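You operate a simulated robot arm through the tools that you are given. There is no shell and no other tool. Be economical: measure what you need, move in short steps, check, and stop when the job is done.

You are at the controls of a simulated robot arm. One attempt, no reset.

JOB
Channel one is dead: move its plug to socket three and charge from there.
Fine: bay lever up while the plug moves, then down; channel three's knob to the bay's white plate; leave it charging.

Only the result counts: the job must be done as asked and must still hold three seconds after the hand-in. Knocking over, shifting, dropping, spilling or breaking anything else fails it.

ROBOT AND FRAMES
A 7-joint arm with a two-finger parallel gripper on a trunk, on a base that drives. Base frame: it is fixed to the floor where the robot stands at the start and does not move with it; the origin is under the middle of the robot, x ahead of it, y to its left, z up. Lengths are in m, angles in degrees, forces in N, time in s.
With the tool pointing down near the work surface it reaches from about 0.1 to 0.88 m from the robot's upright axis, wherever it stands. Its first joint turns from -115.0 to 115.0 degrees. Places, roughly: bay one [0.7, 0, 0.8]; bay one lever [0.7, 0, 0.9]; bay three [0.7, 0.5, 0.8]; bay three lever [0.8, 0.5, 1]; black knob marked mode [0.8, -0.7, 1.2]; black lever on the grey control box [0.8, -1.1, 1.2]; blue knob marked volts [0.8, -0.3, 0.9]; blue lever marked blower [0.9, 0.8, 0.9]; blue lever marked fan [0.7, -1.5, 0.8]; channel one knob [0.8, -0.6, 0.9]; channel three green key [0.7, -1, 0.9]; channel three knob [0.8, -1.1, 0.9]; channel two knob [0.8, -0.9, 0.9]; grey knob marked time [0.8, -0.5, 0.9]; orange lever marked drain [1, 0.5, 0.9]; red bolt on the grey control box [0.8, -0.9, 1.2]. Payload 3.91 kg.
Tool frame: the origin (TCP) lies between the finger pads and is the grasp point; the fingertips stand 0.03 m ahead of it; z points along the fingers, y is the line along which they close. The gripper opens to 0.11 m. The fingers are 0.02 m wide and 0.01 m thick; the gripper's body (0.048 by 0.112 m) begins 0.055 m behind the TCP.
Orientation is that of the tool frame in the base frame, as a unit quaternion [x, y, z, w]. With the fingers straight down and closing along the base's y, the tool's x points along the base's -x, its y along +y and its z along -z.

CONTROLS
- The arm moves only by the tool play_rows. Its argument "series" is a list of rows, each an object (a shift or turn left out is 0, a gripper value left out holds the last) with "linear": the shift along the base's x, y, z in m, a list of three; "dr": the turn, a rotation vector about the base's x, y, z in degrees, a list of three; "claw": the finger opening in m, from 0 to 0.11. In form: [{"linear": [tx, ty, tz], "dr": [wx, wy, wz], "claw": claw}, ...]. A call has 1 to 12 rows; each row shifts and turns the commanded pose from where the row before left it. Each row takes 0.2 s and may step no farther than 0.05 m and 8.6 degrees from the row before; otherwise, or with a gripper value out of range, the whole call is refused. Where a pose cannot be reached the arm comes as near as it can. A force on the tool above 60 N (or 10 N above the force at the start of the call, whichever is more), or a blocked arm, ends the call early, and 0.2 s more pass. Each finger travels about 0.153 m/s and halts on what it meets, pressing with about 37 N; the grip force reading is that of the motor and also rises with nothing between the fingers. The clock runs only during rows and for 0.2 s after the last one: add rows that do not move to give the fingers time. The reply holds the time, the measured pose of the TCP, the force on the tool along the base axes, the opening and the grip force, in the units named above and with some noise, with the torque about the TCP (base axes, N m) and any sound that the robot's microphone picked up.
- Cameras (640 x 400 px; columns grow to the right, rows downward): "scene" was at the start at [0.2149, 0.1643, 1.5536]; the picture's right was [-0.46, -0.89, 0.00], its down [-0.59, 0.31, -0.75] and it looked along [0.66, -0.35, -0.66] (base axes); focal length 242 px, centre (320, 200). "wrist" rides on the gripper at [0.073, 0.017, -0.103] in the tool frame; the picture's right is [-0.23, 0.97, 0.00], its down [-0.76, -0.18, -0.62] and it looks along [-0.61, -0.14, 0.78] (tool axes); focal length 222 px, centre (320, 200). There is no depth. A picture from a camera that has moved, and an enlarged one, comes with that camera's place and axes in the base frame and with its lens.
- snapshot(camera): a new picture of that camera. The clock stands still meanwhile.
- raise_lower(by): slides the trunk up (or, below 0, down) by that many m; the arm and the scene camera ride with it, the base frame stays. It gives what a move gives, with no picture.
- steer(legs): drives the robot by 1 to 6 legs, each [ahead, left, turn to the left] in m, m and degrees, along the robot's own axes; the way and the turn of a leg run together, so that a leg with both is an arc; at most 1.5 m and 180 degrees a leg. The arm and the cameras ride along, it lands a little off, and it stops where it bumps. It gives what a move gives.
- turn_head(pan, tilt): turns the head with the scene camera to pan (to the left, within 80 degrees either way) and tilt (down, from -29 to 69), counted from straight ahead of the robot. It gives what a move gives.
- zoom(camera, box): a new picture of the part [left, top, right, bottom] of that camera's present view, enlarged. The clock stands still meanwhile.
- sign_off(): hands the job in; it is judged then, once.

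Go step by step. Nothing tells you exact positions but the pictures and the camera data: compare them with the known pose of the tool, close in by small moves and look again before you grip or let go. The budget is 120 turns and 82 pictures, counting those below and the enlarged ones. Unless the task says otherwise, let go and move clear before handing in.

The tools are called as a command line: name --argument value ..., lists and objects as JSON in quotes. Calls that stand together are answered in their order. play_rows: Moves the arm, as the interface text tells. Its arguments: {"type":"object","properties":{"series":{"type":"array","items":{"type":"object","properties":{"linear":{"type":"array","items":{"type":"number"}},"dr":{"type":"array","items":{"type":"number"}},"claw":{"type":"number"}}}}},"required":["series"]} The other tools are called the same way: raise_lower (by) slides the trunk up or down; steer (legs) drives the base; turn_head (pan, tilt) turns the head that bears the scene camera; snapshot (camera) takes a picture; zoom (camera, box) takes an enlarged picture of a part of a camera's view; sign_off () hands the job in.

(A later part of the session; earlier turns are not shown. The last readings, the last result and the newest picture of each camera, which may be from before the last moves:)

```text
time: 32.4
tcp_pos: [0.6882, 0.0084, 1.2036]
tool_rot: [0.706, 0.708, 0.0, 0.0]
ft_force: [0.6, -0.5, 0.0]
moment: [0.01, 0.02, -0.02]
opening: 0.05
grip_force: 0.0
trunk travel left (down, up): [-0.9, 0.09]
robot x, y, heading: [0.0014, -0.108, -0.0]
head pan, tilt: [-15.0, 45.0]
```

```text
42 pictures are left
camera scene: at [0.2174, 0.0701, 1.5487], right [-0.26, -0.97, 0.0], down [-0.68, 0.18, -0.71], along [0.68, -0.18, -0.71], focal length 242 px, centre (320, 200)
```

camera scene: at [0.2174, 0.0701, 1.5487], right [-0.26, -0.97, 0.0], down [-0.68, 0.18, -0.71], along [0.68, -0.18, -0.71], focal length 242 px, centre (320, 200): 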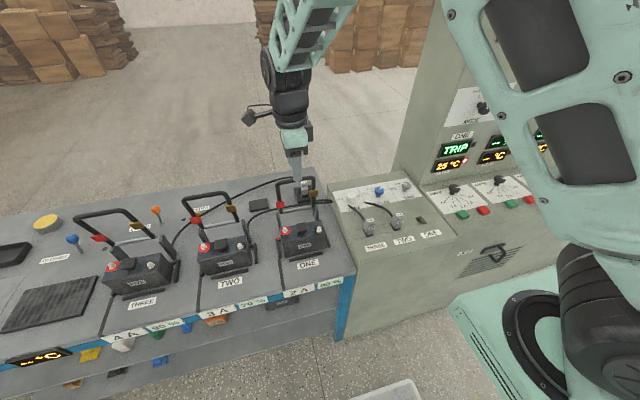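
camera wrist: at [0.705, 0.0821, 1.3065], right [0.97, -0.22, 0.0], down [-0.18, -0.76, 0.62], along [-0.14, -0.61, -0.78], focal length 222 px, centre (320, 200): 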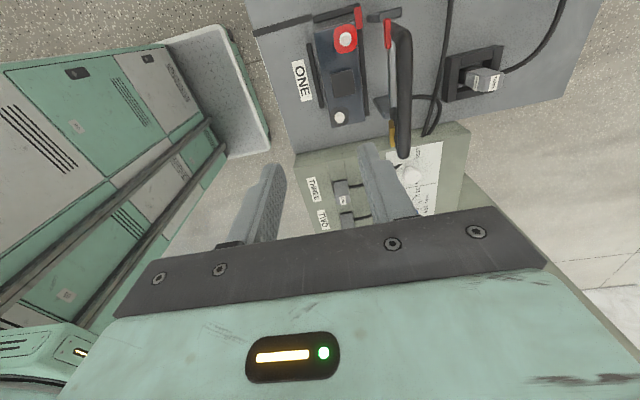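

The handle's top bar measures x≈0.771 at z≈1.087, matching where I released it. I'll move over it, descend and check before gripping.

play_rows --series '[{"linear": [0.042, 0, 0]}, {"linear": [0.042, 0, 0]}, {"linear": [0, 0, -0.03]}, {"linear": [0, 0, -0.03]}, {"linear": [0, 0, -0.025]}, {}]'

snapshot --camera "wrist"

```text
time: 33.8
tcp_pos: [0.7725, 0.0101, 1.1188]
tool_rot: [0.706, 0.708, 0.002, 0.0]
ft_force: [-0.1, -0.1, -0.3]
moment: [0.0, 0.01, 0.01]
opening: 0.0502
grip_force: 0.1
trunk travel left (down, up): [-0.9, 0.09]
robot x, y, heading: [0.0016, -0.1111, -0.2]
head pan, tilt: [-15.0, 45.0]
```

```text
41 pictures are left
camera wrist: at [0.7893, 0.0829, 1.2217], right [0.97, -0.22, 0.0], down [-0.18, -0.76, 0.62], along [-0.14, -0.61, -0.78], focal length 222 px, centre (320, 200)
```

wrist: 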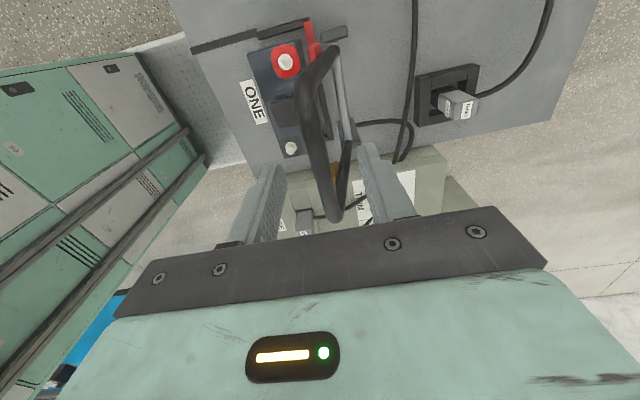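

The bar is between the fingers. I'll lower, grip, and start the reverse arc.

play_rows --series '[{"linear": [0, 0, -0.015]}, {"linear": [0, 0, -0.013]}, {"claw": 0}, {}, {}]'

play_rows --series '[{"linear": [-0.0218, 0, -0.0062]}, {"linear": [-0.0208, 0, -0.0093]}, {"linear": [-0.0193, 0, -0.012]}, {}]'

```text
time: 35.0
tcp_pos: [0.7728, 0.0098, 1.0904]
tool_rot: [0.706, 0.709, 0.0, -0.001]
ft_force: [-5.1, -1.5, -4.1]
moment: [0.17, 0.09, -0.1]
opening: 0.013
grip_force: 45.4
trunk travel left (down, up): [-0.9, 0.09]
robot x, y, heading: [-0.0022, -0.112, -0.0]
head pan, tilt: [-15.0, 45.0]
```

```text
time: 36.0
tcp_pos: [0.7093, 0.0091, 1.0643]
tool_rot: [0.704, 0.71, 0.001, -0.001]
ft_force: [-3.6, 1.4, 5.0]
moment: [0.05, 0.03, -0.08]
opening: 0.013
grip_force: 44.9
trunk travel left (down, up): [-0.9, 0.09]
robot x, y, heading: [-0.0045, -0.1131, -0.0]
head pan, tilt: [-15.0, 45.0]
```

Forces are small and the handle follows, so I'll continue the arc down.

play_rows --series '[{"linear": [-0.0174, 0, -0.0155]}, {"linear": [-0.0152, 0, -0.0175]}, {"linear": [-0.0128, 0, -0.0189]}, {}]'

play_rows --series '[{"linear": [-0.0099, 0, -0.0204]}, {"linear": [-0.0071, 0, -0.0217]}, {"linear": [-0.0035, 0, -0.0224]}, {}]'

```text
time: 37.0
tcp_pos: [0.6639, 0.0114, 1.0121]
tool_rot: [0.705, 0.709, 0.001, 0.0]
ft_force: [-15.1, -0.1, 8.5]
moment: [-0.37, 0.22, -0.06]
opening: 0.0135
grip_force: 45.0
trunk travel left (down, up): [-0.9, 0.09]
robot x, y, heading: [-0.0021, -0.1141, -0.1]
head pan, tilt: [-15.0, 45.0]
```

```text
time: 38.0
tcp_pos: [0.6416, 0.0102, 0.9468]
tool_rot: [0.706, 0.708, -0.001, -0.002]
ft_force: [-26.2, 3.0, 1.3]
moment: [-0.25, 0.3, 0.0]
opening: 0.0135
grip_force: 45.3
trunk travel left (down, up): [-0.9, 0.09]
robot x, y, heading: [-0.0006, -0.1124, -0.0]
head pan, tilt: [-15.0, 45.0]
```

There are two centimetres left. I'll finish going down and press lightly onto the stop.

play_rows --series '[{"linear": [-0.003, 0, -0.012]}, {"linear": [0, 0, -0.01]}, {"linear": [0, 0, -0.004]}, {}]'

snapshot --camera "scene"

```text
time: 39.0
tcp_pos: [0.6395, 0.008, 0.9238]
tool_rot: [0.706, 0.708, 0.001, -0.001]
ft_force: [-32.2, 0.8, 34.6]
moment: [0.01, 0.17, 0.0]
opening: 0.0132
grip_force: 45.0
trunk travel left (down, up): [-0.9, 0.09]
robot x, y, heading: [-0.0053, -0.1112, -0.2]
head pan, tilt: [-15.0, 45.0]
```

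```text
40 pictures are left
camera scene: at [0.2143, 0.07, 1.5496], right [-0.26, -0.97, 0.0], down [-0.68, 0.18, -0.71], along [0.68, -0.18, -0.71], focal length 242 px, centre (320, 200)
```

scene: 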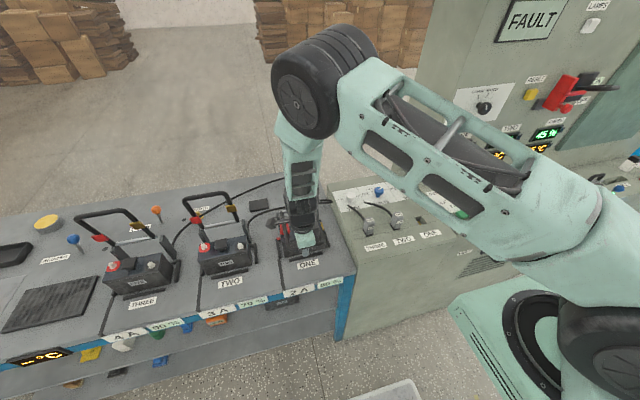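

The handle is down and channel three's display has come alive at about 45 %. I'll release, rise clear, and check.

play_rows --series '[{"claw": 0.048}, {}, {}, {"linear": [0, 0, 0.03]}, {"linear": [0, 0, 0.04]}, {"linear": [0, 0, 0.05]}, {"linear": [0, 0, 0.05]}, {"linear": [0, 0, 0.05]}, {"linear": [0, 0, 0.05]}]'

play_rows --series '[{"linear": [-0.01, 0, 0], "dr": [0, 0, 8.18]}, {"linear": [-0.01, 0, 0], "dr": [0, 0, 8.18]}, {"linear": [-0.01, 0, 0], "dr": [0, 0, 8.18]}, {"linear": [-0.01, 0, 0], "dr": [0, 0, 8.18]}, {"linear": [-0.01, 0, 0], "dr": [0, 0, 8.18]}, {"linear": [-0.01, 0, 0], "dr": [0, 0, 8.18]}, {"linear": [-0.01, 0, 0], "dr": [0, 0, 8.18]}, {"linear": [-0.01, 0, 0], "dr": [0, 0, 8.18]}, {"dr": [0, 0, 8.18]}, {"dr": [0, 0, 8.18]}, {"dr": [0, 0, 8.18]}]'

snapshot --camera "scene"

```text
time: 41.0
tcp_pos: [0.6418, 0.009, 1.1903]
tool_rot: [0.705, 0.709, 0.001, 0.0]
ft_force: [0.5, 0.6, -0.3]
moment: [0.01, 0.01, -0.05]
opening: 0.0478
grip_force: 0.1
trunk travel left (down, up): [-0.9, 0.09]
robot x, y, heading: [-0.002, -0.1123, 0.4]
head pan, tilt: [-15.0, 45.0]
```

```text
time: 43.4
tcp_pos: [0.5618, 0.0093, 1.1918]
tool_rot: [-0.004, 1.0, 0.001, -0.001]
ft_force: [1.6, 0.1, -0.2]
moment: [-0.01, 0.02, -0.03]
opening: 0.0482
grip_force: 0.0
trunk travel left (down, up): [-0.9, 0.09]
robot x, y, heading: [-0.0005, -0.112, 0.1]
head pan, tilt: [-15.0, 45.0]
```

```text
39 pictures are left
camera scene: at [0.2173, 0.0703, 1.5487], right [-0.26, -0.97, 0.0], down [-0.68, 0.18, -0.71], along [0.68, -0.18, -0.71], focal length 242 px, centre (320, 200)
```

scene: 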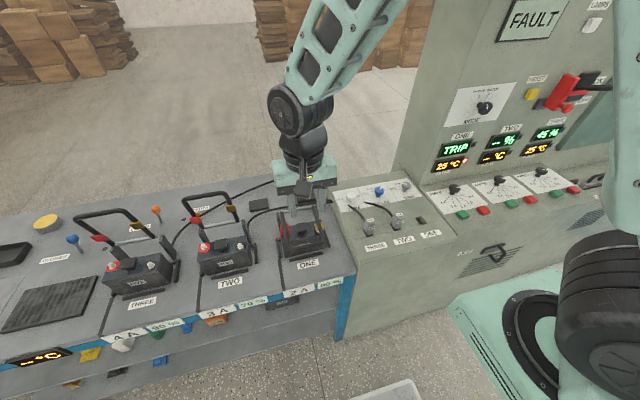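

The handle is down and bay one is connected to channel three. I'll draw the arm back and drive right 0.85 m to face channel three's controls.

play_rows --series '[{"linear": [-0.03, 0, 0]}, {"linear": [-0.04, 0, 0]}, {"linear": [-0.04, 0, 0]}]'

steer --legs '[[0, -0.85, 0]]'

turn_head --pan -15 --tilt 40

snapshot --camera "scene"

snapshot --camera "wrist"

```text
time: 44.2
tcp_pos: [0.4528, 0.0094, 1.1923]
tool_rot: [-0.001, 1.0, 0.001, -0.001]
ft_force: [0.4, 0.9, 0.5]
moment: [0.02, 0.02, -0.01]
opening: 0.0478
grip_force: 0.0
trunk travel left (down, up): [-0.9, 0.09]
robot x, y, heading: [-0.0006, -0.1093, -0.3]
head pan, tilt: [-15.0, 45.0]
```

```text
time: 48.7
tcp_pos: [0.4522, -0.8488, 1.1914]
tool_rot: [-0.001, 1.0, 0.001, -0.001]
ft_force: [0.2, -1.1, -0.3]
moment: [0.02, 0.01, 0.04]
opening: 0.048
grip_force: 0.0
trunk travel left (down, up): [-0.9, 0.09]
robot x, y, heading: [0.0016, -0.9678, -0.5]
head pan, tilt: [-15.0, 45.0]
```

```text
time: 49.4
tcp_pos: [0.4521, -0.8486, 1.1924]
tool_rot: [-0.001, 1.0, 0.0, -0.001]
ft_force: [0.5, -0.1, 0.8]
moment: [-0.03, -0.02, -0.01]
opening: 0.048
grip_force: 0.0
trunk travel left (down, up): [-0.9, 0.09]
robot x, y, heading: [-0.0004, -0.9668, -0.1]
head pan, tilt: [-15.0, 40.0]
```

```text
38 pictures are left
camera scene: at [0.2208, -0.788, 1.5559], right [-0.26, -0.97, 0.0], down [-0.62, 0.17, -0.77], along [0.74, -0.2, -0.64], focal length 242 px, centre (320, 200)
```

scene: 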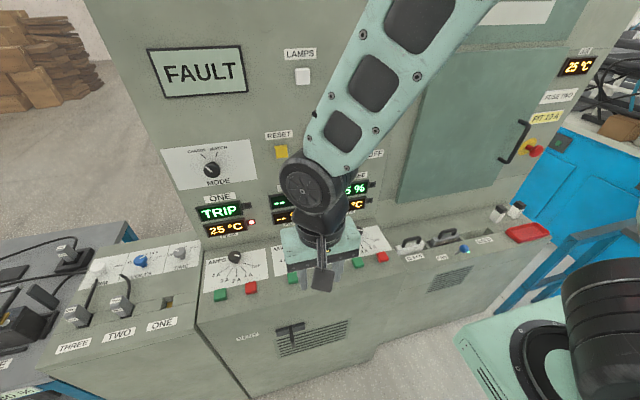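

```text
37 pictures are left
camera wrist: at [0.3795, -0.8313, 1.2943], right [0.23, 0.97, 0.0], down [0.76, -0.18, 0.62], along [0.61, -0.14, -0.78], focal length 222 px, centre (320, 200)
```

wrist: 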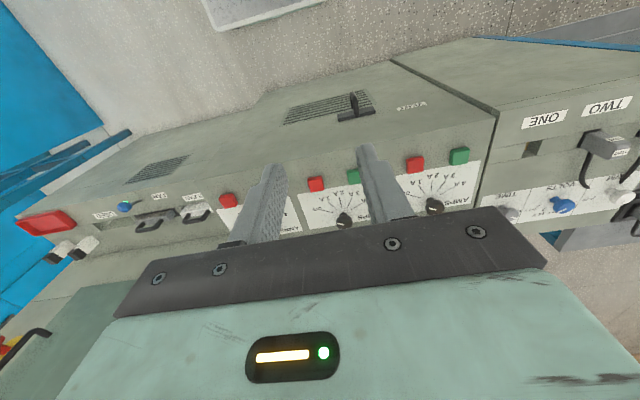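

The hand hides channel three's panel. I'll swing it left and pan the head right to measure the knob, the green key and the red lever above.

play_rows --series '[{"linear": [-0.02, 0.04, 0]}, {"linear": [-0.02, 0.04, 0]}, {"linear": [-0.02, 0.04, 0]}, {"linear": [-0.02, 0.04, 0]}, {"linear": [0, 0.04, 0]}, {"linear": [0, 0.04, 0]}]'

turn_head --pan -28 --tilt 38

snapshot --camera "scene"

```text
time: 50.8
tcp_pos: [0.3716, -0.6069, 1.1914]
tool_rot: [-0.001, 1.0, 0.001, -0.002]
ft_force: [0.6, 0.0, 0.3]
moment: [0.05, 0.0, 0.01]
opening: 0.0481
grip_force: 0.0
trunk travel left (down, up): [-0.9, 0.09]
robot x, y, heading: [-0.0057, -0.9675, 0.1]
head pan, tilt: [-15.0, 40.0]
```

```text
time: 51.5
tcp_pos: [0.3728, -0.6073, 1.1911]
tool_rot: [-0.002, 1.0, 0.0, -0.001]
ft_force: [-0.4, -0.4, 0.2]
moment: [-0.01, 0.01, 0.02]
opening: 0.0479
grip_force: 0.0
trunk travel left (down, up): [-0.9, 0.09]
robot x, y, heading: [-0.0018, -0.9696, -0.2]
head pan, tilt: [-28.0, 38.0]
```

```text
36 pictures are left
camera scene: at [0.2148, -0.8064, 1.5589], right [-0.47, -0.88, 0.0], down [-0.54, 0.29, -0.79], along [0.7, -0.37, -0.62], focal length 242 px, centre (320, 200)
```

scene: 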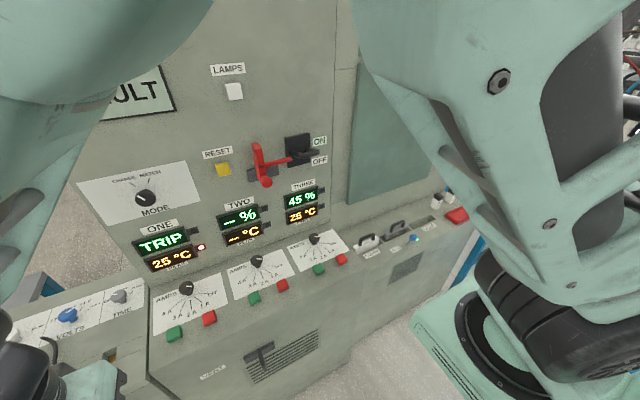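

zoom --camera "scene" --box '[270, 220, 350, 270]'

zoom --camera "scene" --box '[200, 125, 360, 225]'

```text
8.00 times, centred on (310, 245) of scene
camera zoom: at [0.2148, -0.8064, 1.5589], right [-0.47, -0.88, 0.0], down [-0.54, 0.29, -0.79], along [0.7, -0.37, -0.62], focal length 1939 px, centre (400, -160)
```

zoom: 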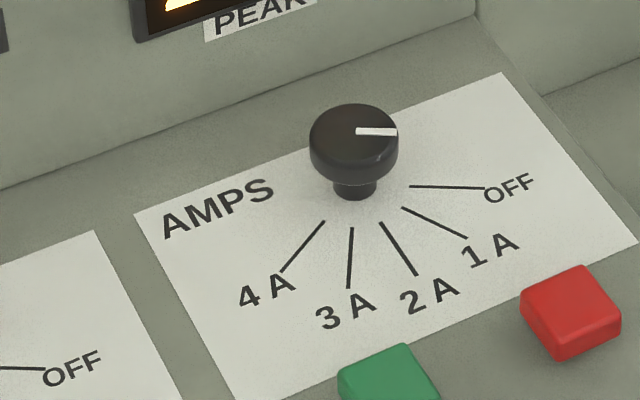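

```text
4.00 times, centred on (280, 175) of scene
camera zoom: at [0.2148, -0.8064, 1.5589], right [-0.47, -0.88, 0.0], down [-0.54, 0.29, -0.79], along [0.7, -0.37, -0.62], focal length 970 px, centre (480, 300)
```

zoom: 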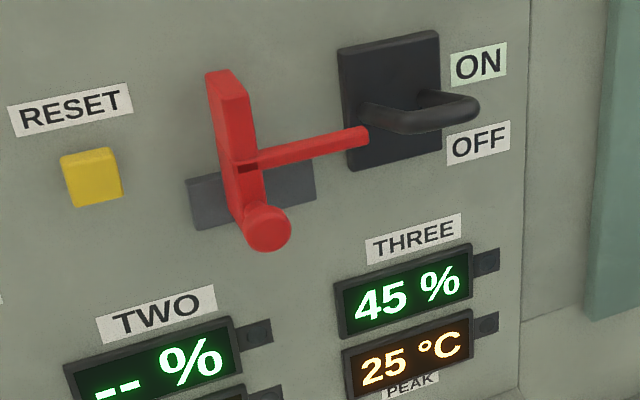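

The plate is flat at z≈0.872 and the knob's axis is at (0.770, -1.0755) with its top at z≈0.906. The pointer is on OFF and 2 A lies straight toward the robot, so the turn is -60° about z. To stay clear of the levers above, I'll use a gripper tilted 30° and swing it from +30° to -30° azimuth.

play_rows --series '[{"linear": [0, -0.046, 0], "dr": [0, -7.5, 0], "claw": 0.07}, {"linear": [0, -0.046, 0], "dr": [0, -7.5, 0]}, {"linear": [0, -0.046, 0], "dr": [0, -7.5, 0]}, {"linear": [0, -0.046, 0], "dr": [0, -7.5, 0]}, {"linear": [0, -0.046, 0], "dr": [0, 0, 7.5]}, {"linear": [0, -0.046, 0], "dr": [0, 0, 7.5]}, {"linear": [0, -0.046, 0], "dr": [0, 0, 7.5]}, {"linear": [0, -0.046, 0], "dr": [0, 0, 7.5]}, {"linear": [0, -0.046, 0]}, {"linear": [0, -0.046, 0]}, {"linear": [0, -0.043, 0]}, {}]'

play_rows --series '[{"linear": [0.042, 0, -0.02]}, {"linear": [0.042, 0, -0.02]}, {"linear": [0.042, 0, -0.02]}, {"linear": [0.042, 0, -0.02]}, {"linear": [0.042, 0, -0.02]}, {"linear": [0.042, 0, -0.02]}, {"linear": [0.042, 0, -0.02]}, {"linear": [0.042, 0, -0.02]}, {}]'

snapshot --camera "wrist"

snapshot --camera "scene"

```text
time: 54.1
tcp_pos: [0.4926, -0.8779, 1.2833]
tool_rot: [-0.25, 0.934, 0.067, 0.248]
ft_force: [-0.2, -0.1, -0.1]
moment: [0.05, 0.01, 0.01]
opening: 0.07
grip_force: 0.1
out of reach, approached as far as the arm can: row 5, 6, 7, 8, 9, 10, 11
trunk travel left (down, up): [-0.9, 0.09]
robot x, y, heading: [-0.0027, -0.9681, -0.1]
head pan, tilt: [-28.0, 38.0]
```

```text
time: 55.7
tcp_pos: [0.7595, -0.8711, 1.155]
tool_rot: [-0.253, 0.934, 0.071, 0.244]
ft_force: [-23.8, 1.4, 18.7]
moment: [-1.28, -1.15, -1.46]
opening: 0.0693
grip_force: 0.1
trunk travel left (down, up): [-0.9, 0.09]
robot x, y, heading: [-0.0045, -0.9685, -0.3]
head pan, tilt: [-28.0, 38.0]
stopped in row 7: the force on the tool passed its limit at 102 N (the readings are from after the stop); the commanded pose is now the measured one
```

```text
33 pictures are left
camera wrist: at [0.6526, -0.9138, 1.2081], right [-0.32, 0.94, 0.12], down [0.4, 0.02, 0.92], along [0.86, 0.34, -0.38], focal length 222 px, centre (320, 200)
```

wrist: 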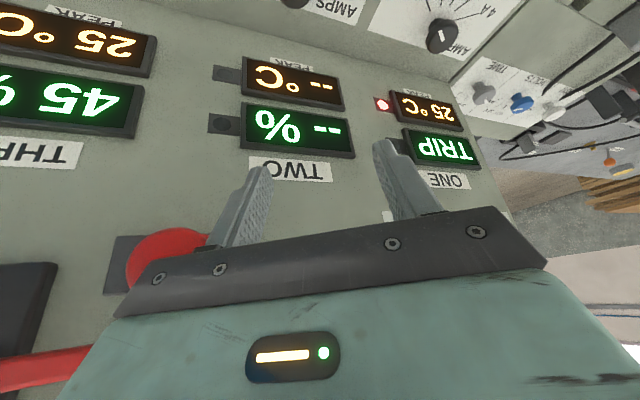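

```text
32 pictures are left
camera scene: at [0.2118, -0.8065, 1.5597], right [-0.47, -0.88, 0.0], down [-0.54, 0.29, -0.79], along [0.7, -0.37, -0.61], focal length 242 px, centre (320, 200)
```

scene: 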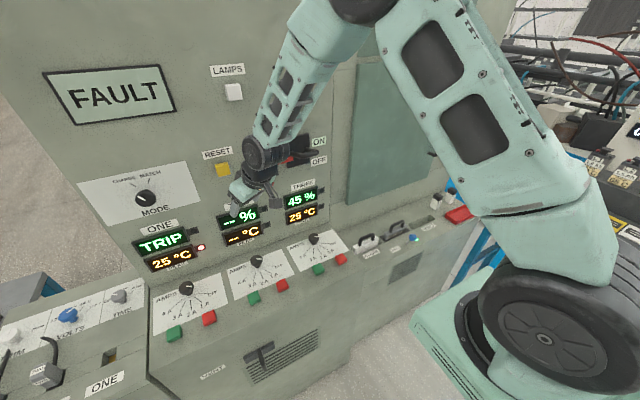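

The first call ran out of reach and I chained the next one blindly, so the gripper touched the wall or red bolt area. I'll back out the way it came and inspect.

play_rows --series '[{"linear": [-0.02, 0, 0.01]}, {"linear": [-0.042, 0, 0.02]}, {"linear": [-0.042, 0, 0.02]}, {"linear": [-0.042, 0, 0.01]}, {"linear": [-0.042, 0, 0]}, {"linear": [-0.04, 0, 0]}, {}]'

zoom --camera "scene" --box '[200, 110, 360, 210]'

```text
time: 57.3
tcp_pos: [0.5346, -0.8751, 1.2124]
tool_rot: [-0.251, 0.934, 0.07, 0.244]
ft_force: [0.0, 0.0, 0.5]
moment: [-0.01, -0.04, -0.01]
opening: 0.0701
grip_force: 0.0
trunk travel left (down, up): [-0.9, 0.09]
robot x, y, heading: [-0.0013, -0.9712, -0.1]
head pan, tilt: [-28.0, 38.0]
```

```text
4.00 times, centred on (280, 160) of scene
camera zoom: at [0.2147, -0.8066, 1.559], right [-0.47, -0.88, 0.0], down [-0.54, 0.29, -0.79], along [0.69, -0.37, -0.62], focal length 970 px, centre (480, 360)
```

zoom: 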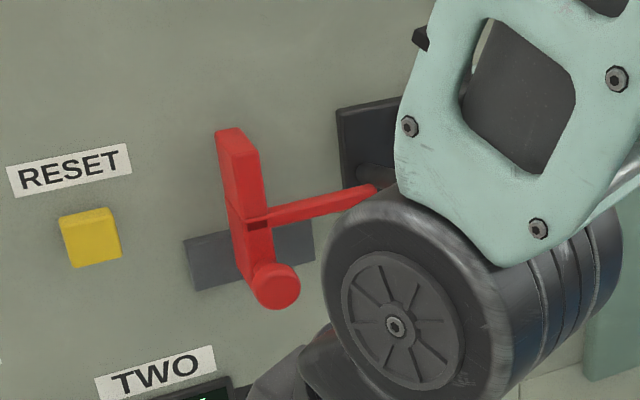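

I need an unobstructed comparison of the red bolt, so I'll move the arm aside to where it was before.

play_rows --series '[{"linear": [-0.03, 0.04, 0]}, {"linear": [-0.03, 0.04, 0]}, {"linear": [-0.03, 0.04, 0]}, {"linear": [-0.03, 0.04, 0]}, {"linear": [-0.02, 0.04, 0]}, {"linear": [-0.02, 0.04, 0]}, {}]'

zoom --camera "scene" --box '[200, 125, 360, 225]'

```text
time: 58.6
tcp_pos: [0.4746, -0.7044, 1.2286]
tool_rot: [-0.152, 0.953, 0.059, 0.255]
ft_force: [0.7, -0.5, -0.1]
moment: [0.06, 0.02, 0.05]
opening: 0.07
grip_force: 0.1
trunk travel left (down, up): [-0.9, 0.09]
robot x, y, heading: [-0.0034, -0.9715, -0.3]
head pan, tilt: [-28.0, 38.0]
stopped in row 6: the arm was blocked; the commanded pose is now the measured one
```

```text
4.00 times, centred on (280, 175) of scene
camera zoom: at [0.2121, -0.8025, 1.5483], right [-0.43, -0.9, 0.0], down [-0.64, 0.31, -0.7], along [0.63, -0.3, -0.71], focal length 970 px, centre (480, 300)
```

zoom: 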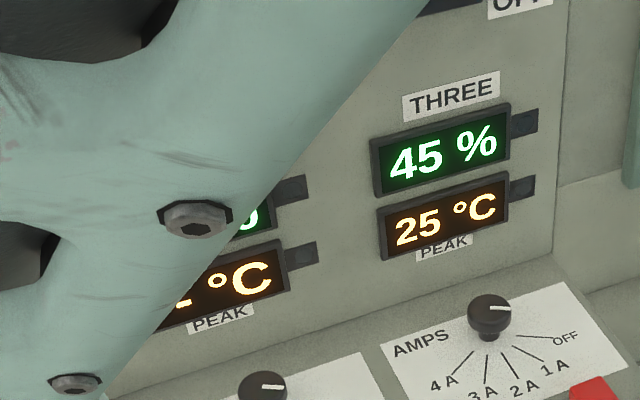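

The elbow bumped the robot's own head. I'll back away forward-right, un-tilt the tool and drop lower.

play_rows --series '[{"linear": [0.02, -0.03, -0.01]}, {"linear": [0.01, -0.03, -0.02]}, {"linear": [0, -0.01, -0.02]}, {}]'

snapshot --camera "scene"

```text
time: 59.6
tcp_pos: [0.5004, -0.7721, 1.1726]
tool_rot: [-0.157, 0.953, 0.053, 0.254]
ft_force: [-0.8, -0.1, 0.0]
moment: [0.03, -0.04, -0.01]
opening: 0.07
grip_force: 0.0
trunk travel left (down, up): [-0.9, 0.09]
robot x, y, heading: [-0.0025, -0.9664, -0.4]
head pan, tilt: [-28.0, 38.0]
```

```text
29 pictures are left
camera scene: at [0.215, -0.8068, 1.5589], right [-0.47, -0.88, 0.0], down [-0.54, 0.29, -0.79], along [0.69, -0.37, -0.62], focal length 242 px, centre (320, 200)
```

scene: 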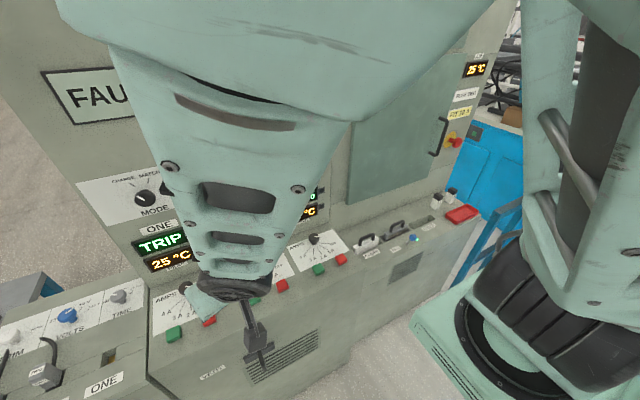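

The head has recovered. I'll go lower first, then sideways at x≈0.5, well away from the bolt, checking reach as I go.

play_rows --series '[{"linear": [0.01, -0.01, -0.04]}, {"linear": [0.01, -0.03, -0.04]}, {"linear": [0, -0.04, -0.03]}, {"linear": [0, -0.04, -0.02]}, {"linear": [0, -0.04, 0]}, {"linear": [0, -0.04, 0]}, {}]'

```text
refused: row 2 steps farther than a row can; nothing moved
```

play_rows --series '[{"linear": [0.01, -0.01, -0.04]}, {"linear": [0.01, -0.02, -0.04]}, {"linear": [0, -0.035, -0.03]}, {"linear": [0, -0.04, -0.02]}, {"linear": [0, -0.045, 0]}, {"linear": [0, -0.045, 0]}, {}]'

```text
time: 61.2
tcp_pos: [0.5492, -0.9519, 1.0287]
tool_rot: [-0.156, 0.953, 0.054, 0.253]
ft_force: [1.4, -0.4, -1.0]
moment: [-0.03, -0.01, 0.01]
opening: 0.0701
grip_force: 0.0
out of reach, approached as far as the arm can: row 5, 6
trunk travel left (down, up): [-0.9, 0.09]
robot x, y, heading: [0.0019, -0.9686, -0.0]
head pan, tilt: [-28.0, 38.0]
```

The tool drifts forward here because the tilted wrist is too close to the body. I'll move forward a bit before going further sideways.

play_rows --series '[{"linear": [0.03, -0.02, 0]}, {"linear": [0.03, -0.02, 0]}, {"linear": [0.02, -0.03, 0]}, {"linear": [0, -0.03, 0]}, {"linear": [0, -0.03, 0]}, {"linear": [0, -0.02, 0]}, {}]'

snapshot --camera "scene"

snapshot --camera "wrist"

```text
time: 62.8
tcp_pos: [0.6302, -1.1033, 1.0281]
tool_rot: [-0.156, 0.953, 0.055, 0.255]
ft_force: [-0.3, -0.3, 1.2]
moment: [-0.04, 0.05, -0.01]
opening: 0.0699
grip_force: 0.1
trunk travel left (down, up): [-0.9, 0.09]
robot x, y, heading: [-0.0047, -0.9686, -0.2]
head pan, tilt: [-28.0, 38.0]
```

```text
28 pictures are left
camera scene: at [0.215, -0.8069, 1.5589], right [-0.47, -0.88, 0.0], down [-0.54, 0.29, -0.79], along [0.69, -0.37, -0.62], focal length 242 px, centre (320, 200)
```

scene: 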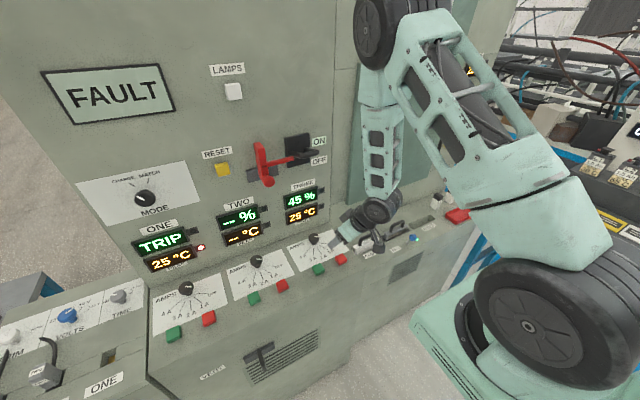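

```text
27 pictures are left
camera wrist: at [0.5162, -1.1249, 1.0813], right [-0.13, 0.98, 0.14], down [0.39, -0.08, 0.92], along [0.91, 0.17, -0.38], focal length 222 px, centre (320, 200)
```

wrist: 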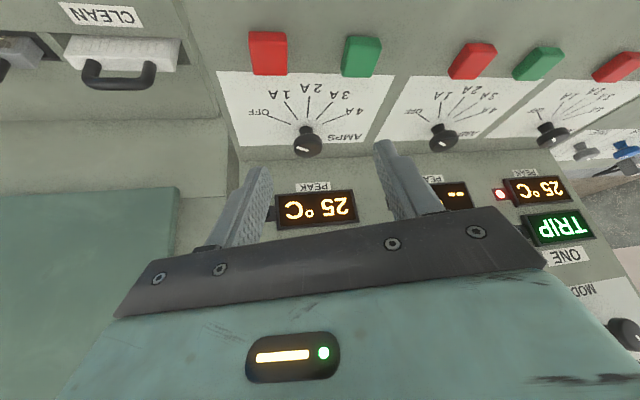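

The bolt is visible now, so I'll compare it with the earlier zoom.

zoom --camera "scene" --box '[200, 125, 360, 225]'

```text
4.00 times, centred on (280, 175) of scene
camera zoom: at [0.215, -0.8069, 1.5589], right [-0.47, -0.88, 0.0], down [-0.54, 0.29, -0.79], along [0.69, -0.37, -0.62], focal length 970 px, centre (480, 300)
```

zoom: 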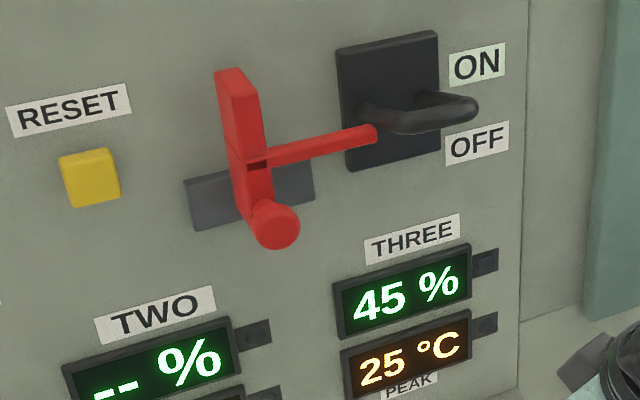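

The red bolt was pushed about 1 cm to the right, so I'll restore it after the main job. The knob comes first: I'll complete the azimuth to 30° and move to the pre-grip pose.

play_rows --series '[{"linear": [0.04, -0.003, -0.008], "dr": [0, 0, 4.3]}, {"linear": [0.041, -0.0035, -0.007], "dr": [0, 0, 4.3]}, {}]'

snapshot --camera "wrist"

snapshot --camera "scene"

```text
time: 63.6
tcp_pos: [0.7108, -1.1098, 1.0153]
tool_rot: [-0.228, 0.939, 0.073, 0.248]
ft_force: [0.2, 0.7, 0.0]
moment: [0.02, -0.02, 0.0]
opening: 0.07
grip_force: 0.1
trunk travel left (down, up): [-0.9, 0.09]
robot x, y, heading: [-0.0043, -0.9697, -0.0]
head pan, tilt: [-28.0, 38.0]
```

```text
25 pictures are left
camera wrist: at [0.602, -1.1486, 1.0668], right [-0.28, 0.95, 0.14], down [0.4, -0.02, 0.92], along [0.87, 0.31, -0.38], focal length 222 px, centre (320, 200)
```

wrist: 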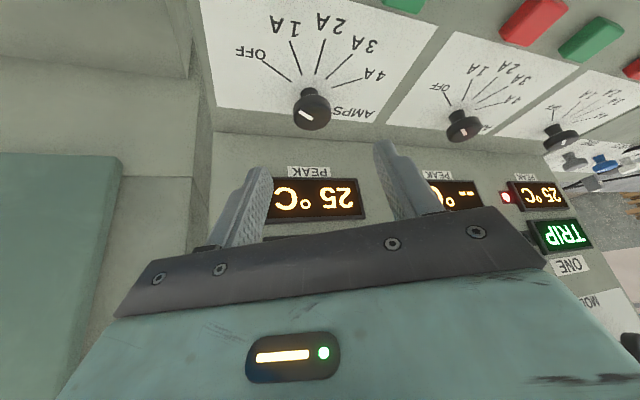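

```text
24 pictures are left
camera scene: at [0.215, -0.8069, 1.5589], right [-0.47, -0.88, 0.0], down [-0.54, 0.29, -0.79], along [0.69, -0.37, -0.62], focal length 242 px, centre (320, 200)
```

scene: 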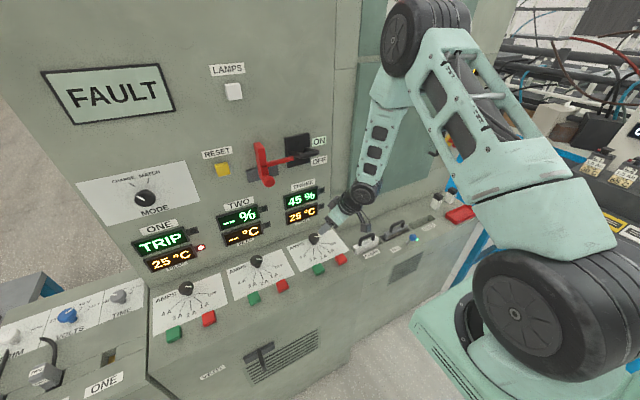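

The wrist view puts the knob about 1 cm further right than the scene estimate. I'll advance part way with an adjusted y and look again.

play_rows --series '[{"linear": [0.013, 0.002, -0.026]}, {"linear": [0.013, 0.003, -0.026]}, {}]'

snapshot --camera "wrist"

zoom --camera "scene" --box '[270, 195, 390, 270]'

```text
time: 64.4
tcp_pos: [0.7355, -1.1049, 0.9642]
tool_rot: [-0.228, 0.938, 0.073, 0.25]
ft_force: [-0.7, 0.0, 0.4]
moment: [-0.01, 0.0, 0.0]
opening: 0.07
grip_force: 0.1
trunk travel left (down, up): [-0.9, 0.09]
robot x, y, heading: [-0.0035, -0.9686, 0.2]
head pan, tilt: [-28.0, 38.0]
```

```text
23 pictures are left
camera wrist: at [0.6275, -1.1432, 1.0146], right [-0.28, 0.95, 0.14], down [0.4, -0.02, 0.92], along [0.87, 0.31, -0.38], focal length 222 px, centre (320, 200)
```

wrist: 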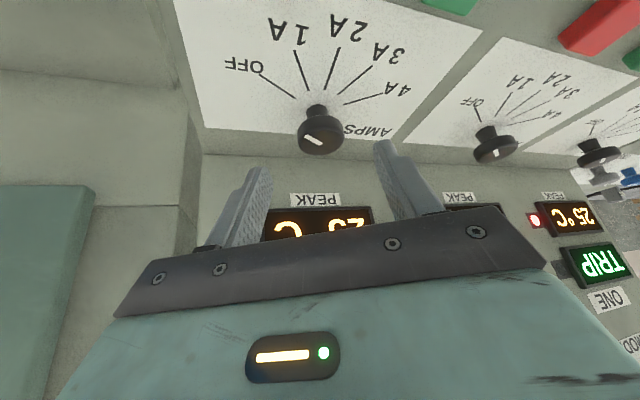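

```text
5.33 times, centred on (330, 232) of scene
camera zoom: at [0.215, -0.8068, 1.5589], right [-0.47, -0.88, 0.0], down [-0.54, 0.29, -0.79], along [0.69, -0.37, -0.62], focal length 1293 px, centre (267, 27)
```

zoom: 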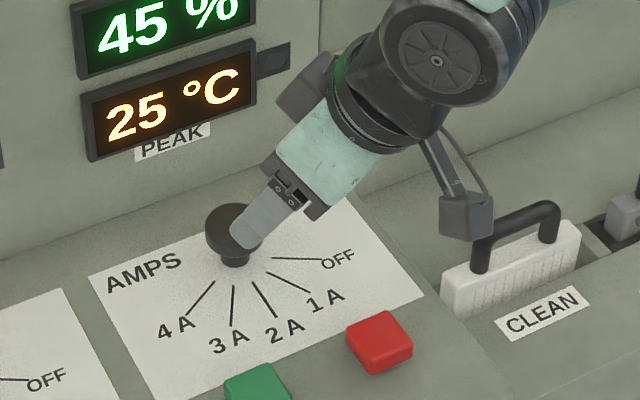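

The axis line meets the knob well. I'll advance the last 6 cm and close on it.

play_rows --series '[{"linear": [0.008, 0.006, -0.018]}, {"linear": [0.008, 0.006, -0.018]}, {"linear": [0.007, 0.005, -0.017]}, {}]'

zoom --camera "scene" --box '[270, 195, 390, 270]'

snapshot --camera "wrist"

```text
time: 65.4
tcp_pos: [0.7607, -1.0869, 0.9093]
tool_rot: [-0.227, 0.939, 0.073, 0.248]
ft_force: [0.7, 1.4, 1.1]
moment: [0.03, 0.03, 0.02]
opening: 0.0701
grip_force: 0.0
trunk travel left (down, up): [-0.9, 0.09]
robot x, y, heading: [-0.0012, -0.969, 0.2]
head pan, tilt: [-28.0, 38.0]
```

```text
5.33 times, centred on (330, 232) of scene
camera zoom: at [0.215, -0.8068, 1.5589], right [-0.47, -0.88, 0.0], down [-0.54, 0.29, -0.79], along [0.69, -0.37, -0.62], focal length 1293 px, centre (267, 27)
```

zoom: 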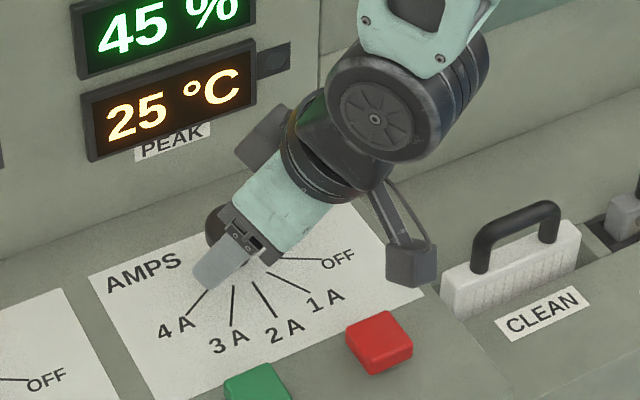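

```text
20 pictures are left
camera wrist: at [0.6506, -1.1256, 0.9614], right [-0.28, 0.95, 0.14], down [0.4, -0.02, 0.92], along [0.87, 0.31, -0.38], focal length 222 px, centre (320, 200)
```

wrist: 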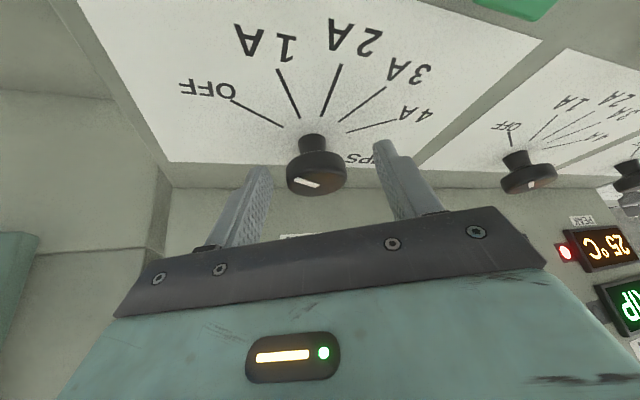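

Combining the views, the knob's top is at about z 0.897, with its axis at (0.769, -1.084). I'll go 9 mm further along the axis, then close.

play_rows --series '[{"linear": [0.0035, 0.001, -0.009]}, {"claw": 0.0}, {}, {}, {}]'

zoom --camera "wrist" --box '[200, 60, 440, 210]'

```text
time: 66.6
tcp_pos: [0.7638, -1.0885, 0.8988]
tool_rot: [-0.226, 0.939, 0.073, 0.249]
ft_force: [10.5, -21.2, -5.7]
moment: [-0.53, -0.22, -0.39]
opening: 0.0413
grip_force: 45.0
trunk travel left (down, up): [-0.9, 0.09]
robot x, y, heading: [-0.0016, -0.9675, -0.3]
head pan, tilt: [-28.0, 38.0]
```

```text
2.67 times, centred on (320, 135) of wrist
camera zoom: at [0.6549, -1.1274, 0.9521], right [-0.27, 0.95, 0.14], down [0.4, -0.02, 0.92], along [0.87, 0.3, -0.38], focal length 592 px, centre (320, 373)
```

zoom: 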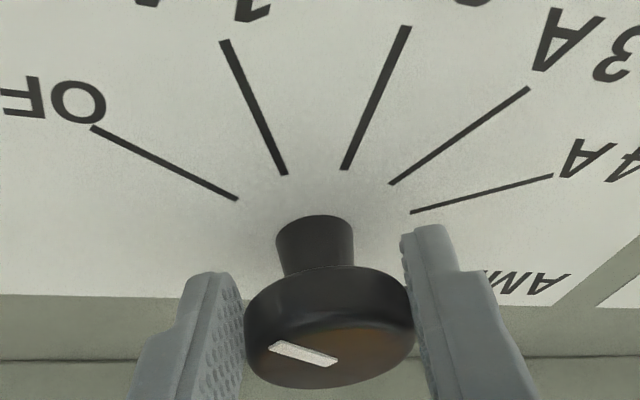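

The knob is gripped (41 mm). I'll relieve the small side load and turn it -30° first.

play_rows --series '[{"linear": [0.001, -0.002, 0]}, {"linear": [0, 0.0007, 0], "dr": [0, 0, -7.5]}, {"linear": [0, 0.0007, 0], "dr": [0, 0, -7.5]}, {"linear": [0, 0.0007, 0], "dr": [0, 0, -7.5]}, {"linear": [0, 0.0007, 0], "dr": [0, 0, -7.5]}, {}]'

zoom --camera "scene" --box '[270, 175, 390, 250]'

```text
time: 68.0
tcp_pos: [0.7623, -1.0795, 0.9006]
tool_rot: [0.022, 0.966, 0.009, 0.258]
ft_force: [-15.7, 13.7, 3.6]
moment: [0.6, 0.06, 0.28]
opening: 0.0413
grip_force: 44.9
trunk travel left (down, up): [-0.9, 0.09]
robot x, y, heading: [-0.0042, -0.9674, -0.1]
head pan, tilt: [-28.0, 38.0]
```

```text
5.33 times, centred on (330, 212) of scene
camera zoom: at [0.2139, -0.8057, 1.559], right [-0.47, -0.88, 0.0], down [-0.54, 0.29, -0.79], along [0.7, -0.37, -0.62], focal length 1293 px, centre (267, 133)
```

zoom: 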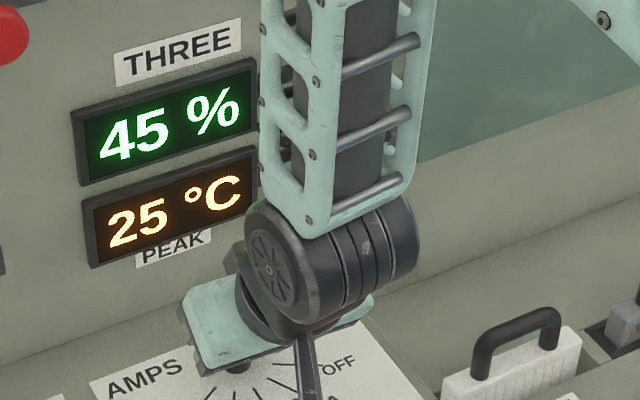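

The knob has turned about 29° with moderate forces. I'll turn the remaining 30.5°.

play_rows --series '[{"linear": [0, 0.0007, 0], "dr": [0, 0, -7.6]}, {"linear": [0, 0.0007, 0], "dr": [0, 0, -7.6]}, {"linear": [0, 0.0007, 0], "dr": [0, 0, -7.6]}, {"linear": [0, 0.0007, 0], "dr": [0, 0, -7.6]}, {}]'

zoom --camera "wrist" --box '[200, 60, 440, 210]'

```text
time: 69.2
tcp_pos: [0.7653, -1.0716, 0.9006]
tool_rot: [0.274, 0.927, -0.057, 0.251]
ft_force: [8.2, 41.6, -6.5]
moment: [1.21, 0.51, 0.7]
opening: 0.0412
grip_force: 44.6
trunk travel left (down, up): [-0.9, 0.09]
robot x, y, heading: [0.0004, -0.9693, 0.1]
head pan, tilt: [-28.0, 38.0]
```

```text
2.67 times, centred on (320, 135) of wrist
camera zoom: at [0.677, -0.9981, 0.9527], right [0.69, 0.71, 0.14], down [0.18, -0.36, 0.91], along [0.7, -0.6, -0.38], focal length 592 px, centre (320, 373)
```

zoom: 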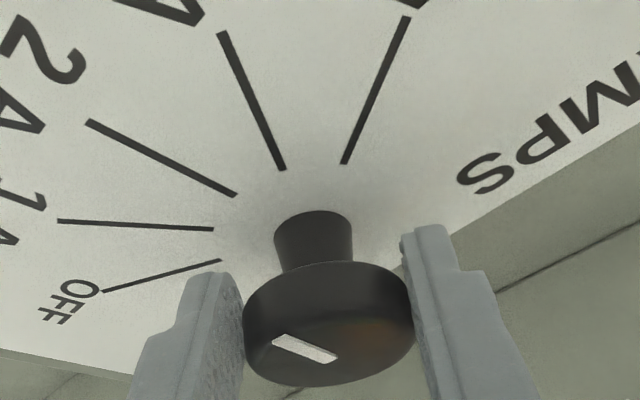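

The pointer's place relative to the ticks is now the same for "2A" as it was for "OFF" before. I'll open and back out along the tool axis.

play_rows --series '[{"linear": [0.0005, 0.002, 0], "claw": 0.055}, {"claw": 0.07}, {}, {"linear": [-0.013, 0.0075, 0.026]}, {"linear": [-0.013, 0.0075, 0.026]}, {"linear": [-0.017, 0.01, 0.035]}, {}]'

snapshot --camera "wrist"

snapshot --camera "scene"

```text
time: 70.8
tcp_pos: [0.7224, -1.0557, 0.9881]
tool_rot: [0.276, 0.926, -0.062, 0.252]
ft_force: [-0.2, -0.8, 0.4]
moment: [0.01, -0.01, 0.04]
opening: 0.0701
grip_force: 0.0
trunk travel left (down, up): [-0.9, 0.09]
robot x, y, heading: [-0.0003, -0.968, -0.3]
head pan, tilt: [-28.0, 38.0]
```

```text
16 pictures are left
camera wrist: at [0.6337, -0.9803, 1.0398], right [0.69, 0.71, 0.14], down [0.18, -0.36, 0.92], along [0.7, -0.61, -0.38], focal length 222 px, centre (320, 200)
```

wrist: 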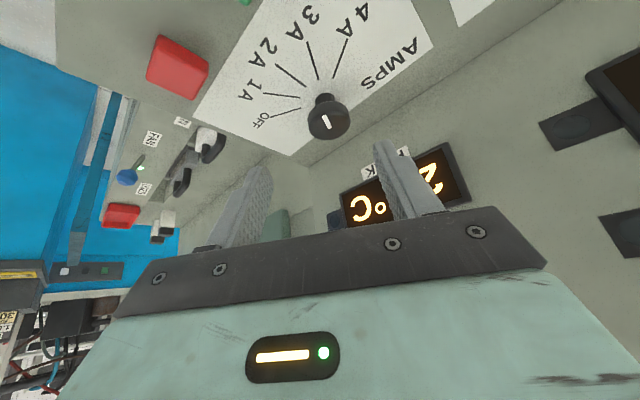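

```text
15 pictures are left
camera scene: at [0.215, -0.8067, 1.5589], right [-0.47, -0.88, 0.0], down [-0.54, 0.29, -0.79], along [0.69, -0.37, -0.62], focal length 242 px, centre (320, 200)
```

scene: 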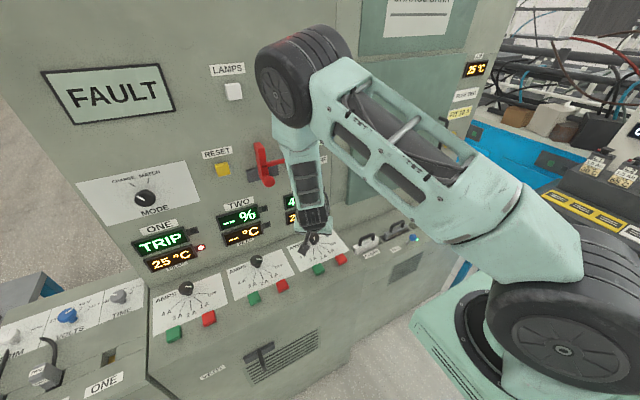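

Checking the pointer closely.

zoom --camera "wrist" --box '[220, 0, 444, 140]'

```text
2.86 times, centred on (332, 70) of wrist
camera zoom: at [0.6337, -0.9803, 1.0398], right [0.69, 0.71, 0.14], down [0.18, -0.36, 0.92], along [0.7, -0.61, -0.38], focal length 635 px, centre (286, 571)
```

zoom: 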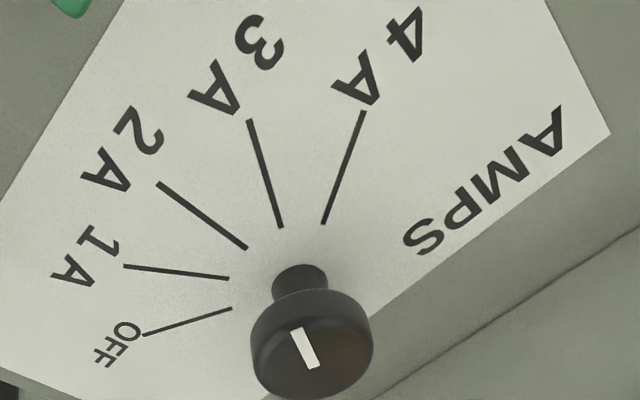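

The pointer seems to have gone past 2 A toward 3 A during release. I'll move the hand right, out of the scene view, to see the truth.

play_rows --series '[{"linear": [-0.03, 0, 0.02]}, {"linear": [-0.03, -0.03, 0.02]}, {"linear": [0, -0.045, 0]}, {"linear": [0, -0.045, 0]}, {"linear": [0, -0.03, 0]}, {}]'

zoom --camera "scene" --box '[200, 110, 360, 260]'

```text
time: 72.2
tcp_pos: [0.6612, -1.2048, 1.0269]
tool_rot: [0.275, 0.926, -0.061, 0.252]
ft_force: [0.6, 0.1, 0.9]
moment: [0.0, -0.01, 0.0]
opening: 0.07
grip_force: 0.1
trunk travel left (down, up): [-0.9, 0.09]
robot x, y, heading: [-0.0042, -0.9684, -0.1]
head pan, tilt: [-28.0, 38.0]
```

```text
2.67 times, centred on (280, 185) of scene
camera zoom: at [0.215, -0.8069, 1.5589], right [-0.47, -0.88, 0.0], down [-0.54, 0.29, -0.79], along [0.69, -0.37, -0.62], focal length 646 px, centre (427, 240)
```

zoom: 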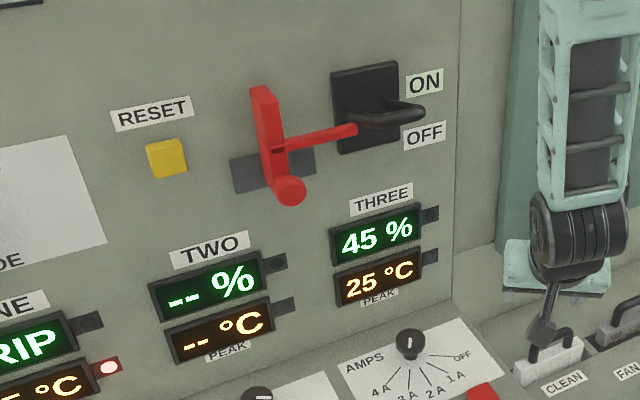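

zoom --camera "scene" --box '[270, 220, 350, 270]'

```text
8.00 times, centred on (310, 245) of scene
camera zoom: at [0.215, -0.8069, 1.5589], right [-0.47, -0.88, 0.0], down [-0.54, 0.29, -0.79], along [0.69, -0.37, -0.62], focal length 1939 px, centre (400, -160)
```

zoom: 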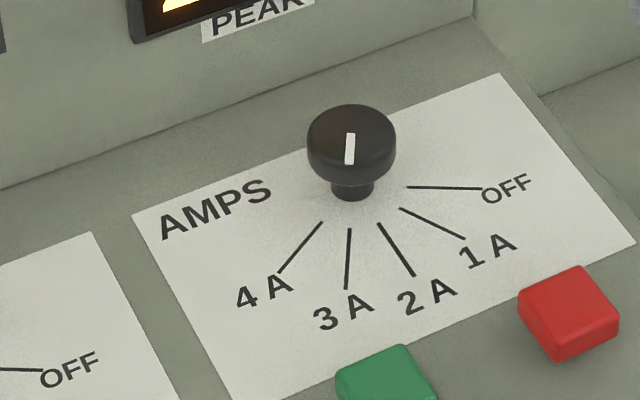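

The pointer sits exactly on 3 A, since the knob has 30° detents and it rolled on. The grip forces indicate the true knob axis is nearer (0.785, -1.078). I'll regrip centred there and turn back +30°.

play_rows --series '[{"linear": [0.018, 0.039, -0.0098]}, {"linear": [0.018, 0.039, -0.0098]}, {"linear": [0.018, 0.039, -0.0098]}, {"linear": [0.0176, 0.0394, -0.0099]}, {"linear": [0.0109, -0.0061, -0.0217]}, {"linear": [0.0109, -0.0061, -0.0217]}, {"linear": [0.0109, -0.0061, -0.0217]}, {"linear": [0.0109, -0.0062, -0.021]}, {}]'

zoom --camera "wrist" --box '[200, 60, 440, 210]'

```text
time: 74.2
tcp_pos: [0.7777, -1.0754, 0.9011]
tool_rot: [0.276, 0.925, -0.063, 0.252]
ft_force: [-0.3, -0.5, 0.0]
moment: [0.01, 0.02, -0.02]
opening: 0.0698
grip_force: 0.0
trunk travel left (down, up): [-0.9, 0.09]
robot x, y, heading: [-0.0015, -0.969, -0.2]
head pan, tilt: [-28.0, 38.0]
```

```text
2.67 times, centred on (320, 135) of wrist
camera zoom: at [0.6887, -0.9979, 0.9542], right [0.69, 0.71, 0.14], down [0.18, -0.36, 0.92], along [0.7, -0.61, -0.38], focal length 592 px, centre (320, 373)
```

zoom: 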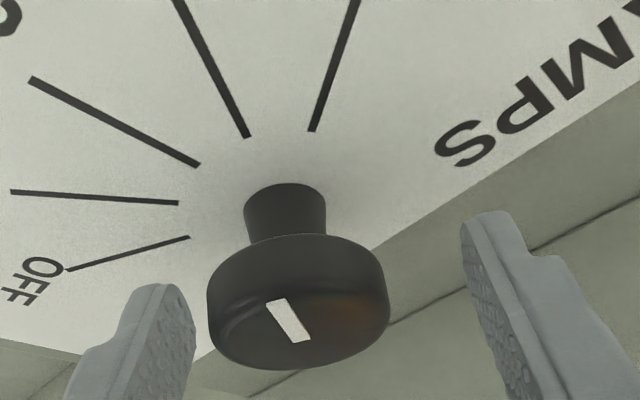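

The knob sits about 6 mm to one side of the finger centre, so I'll shift, close, turn +29°, pause, and open slowly without moving.

play_rows --series '[{"linear": [-0.003, -0.0056, 0]}, {"claw": 0.05}, {"claw": 0.0}, {}, {}, {}]'

play_rows --series '[{"linear": [-0.0002, -0.0007, 0], "dr": [0, 0, 7.3]}, {"linear": [-0.0002, -0.0007, 0], "dr": [0, 0, 7.3]}, {"linear": [-0.0002, -0.0007, 0], "dr": [0, 0, 7.3]}, {"linear": [-0.0002, -0.0007, 0], "dr": [0, 0, 7.1]}, {}, {}]'

zoom --camera "wrist" --box '[200, 60, 440, 210]'

```text
time: 75.6
tcp_pos: [0.7739, -1.0773, 0.9022]
tool_rot: [0.275, 0.926, -0.062, 0.252]
ft_force: [5.3, 8.6, -0.5]
moment: [0.32, -0.12, 0.04]
opening: 0.0417
grip_force: 45.3
trunk travel left (down, up): [-0.9, 0.09]
robot x, y, heading: [0.0001, -0.9714, 0.0]
head pan, tilt: [-28.0, 38.0]
```

```text
time: 77.0
tcp_pos: [0.7738, -1.0818, 0.9024]
tool_rot: [0.034, 0.965, 0.003, 0.26]
ft_force: [10.9, 11.3, -0.7]
moment: [0.34, -0.34, 0.08]
opening: 0.0413
grip_force: 44.8
trunk travel left (down, up): [-0.9, 0.09]
robot x, y, heading: [-0.0007, -0.9672, 0.0]
head pan, tilt: [-28.0, 38.0]
```

```text
2.67 times, centred on (320, 135) of wrist
camera zoom: at [0.66, -1.0573, 0.9543], right [0.26, 0.96, 0.14], down [0.33, -0.22, 0.92], along [0.91, -0.19, -0.38], focal length 592 px, centre (320, 373)
```

zoom: 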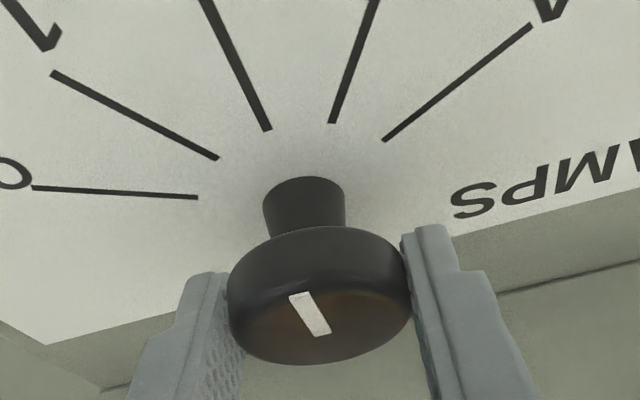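

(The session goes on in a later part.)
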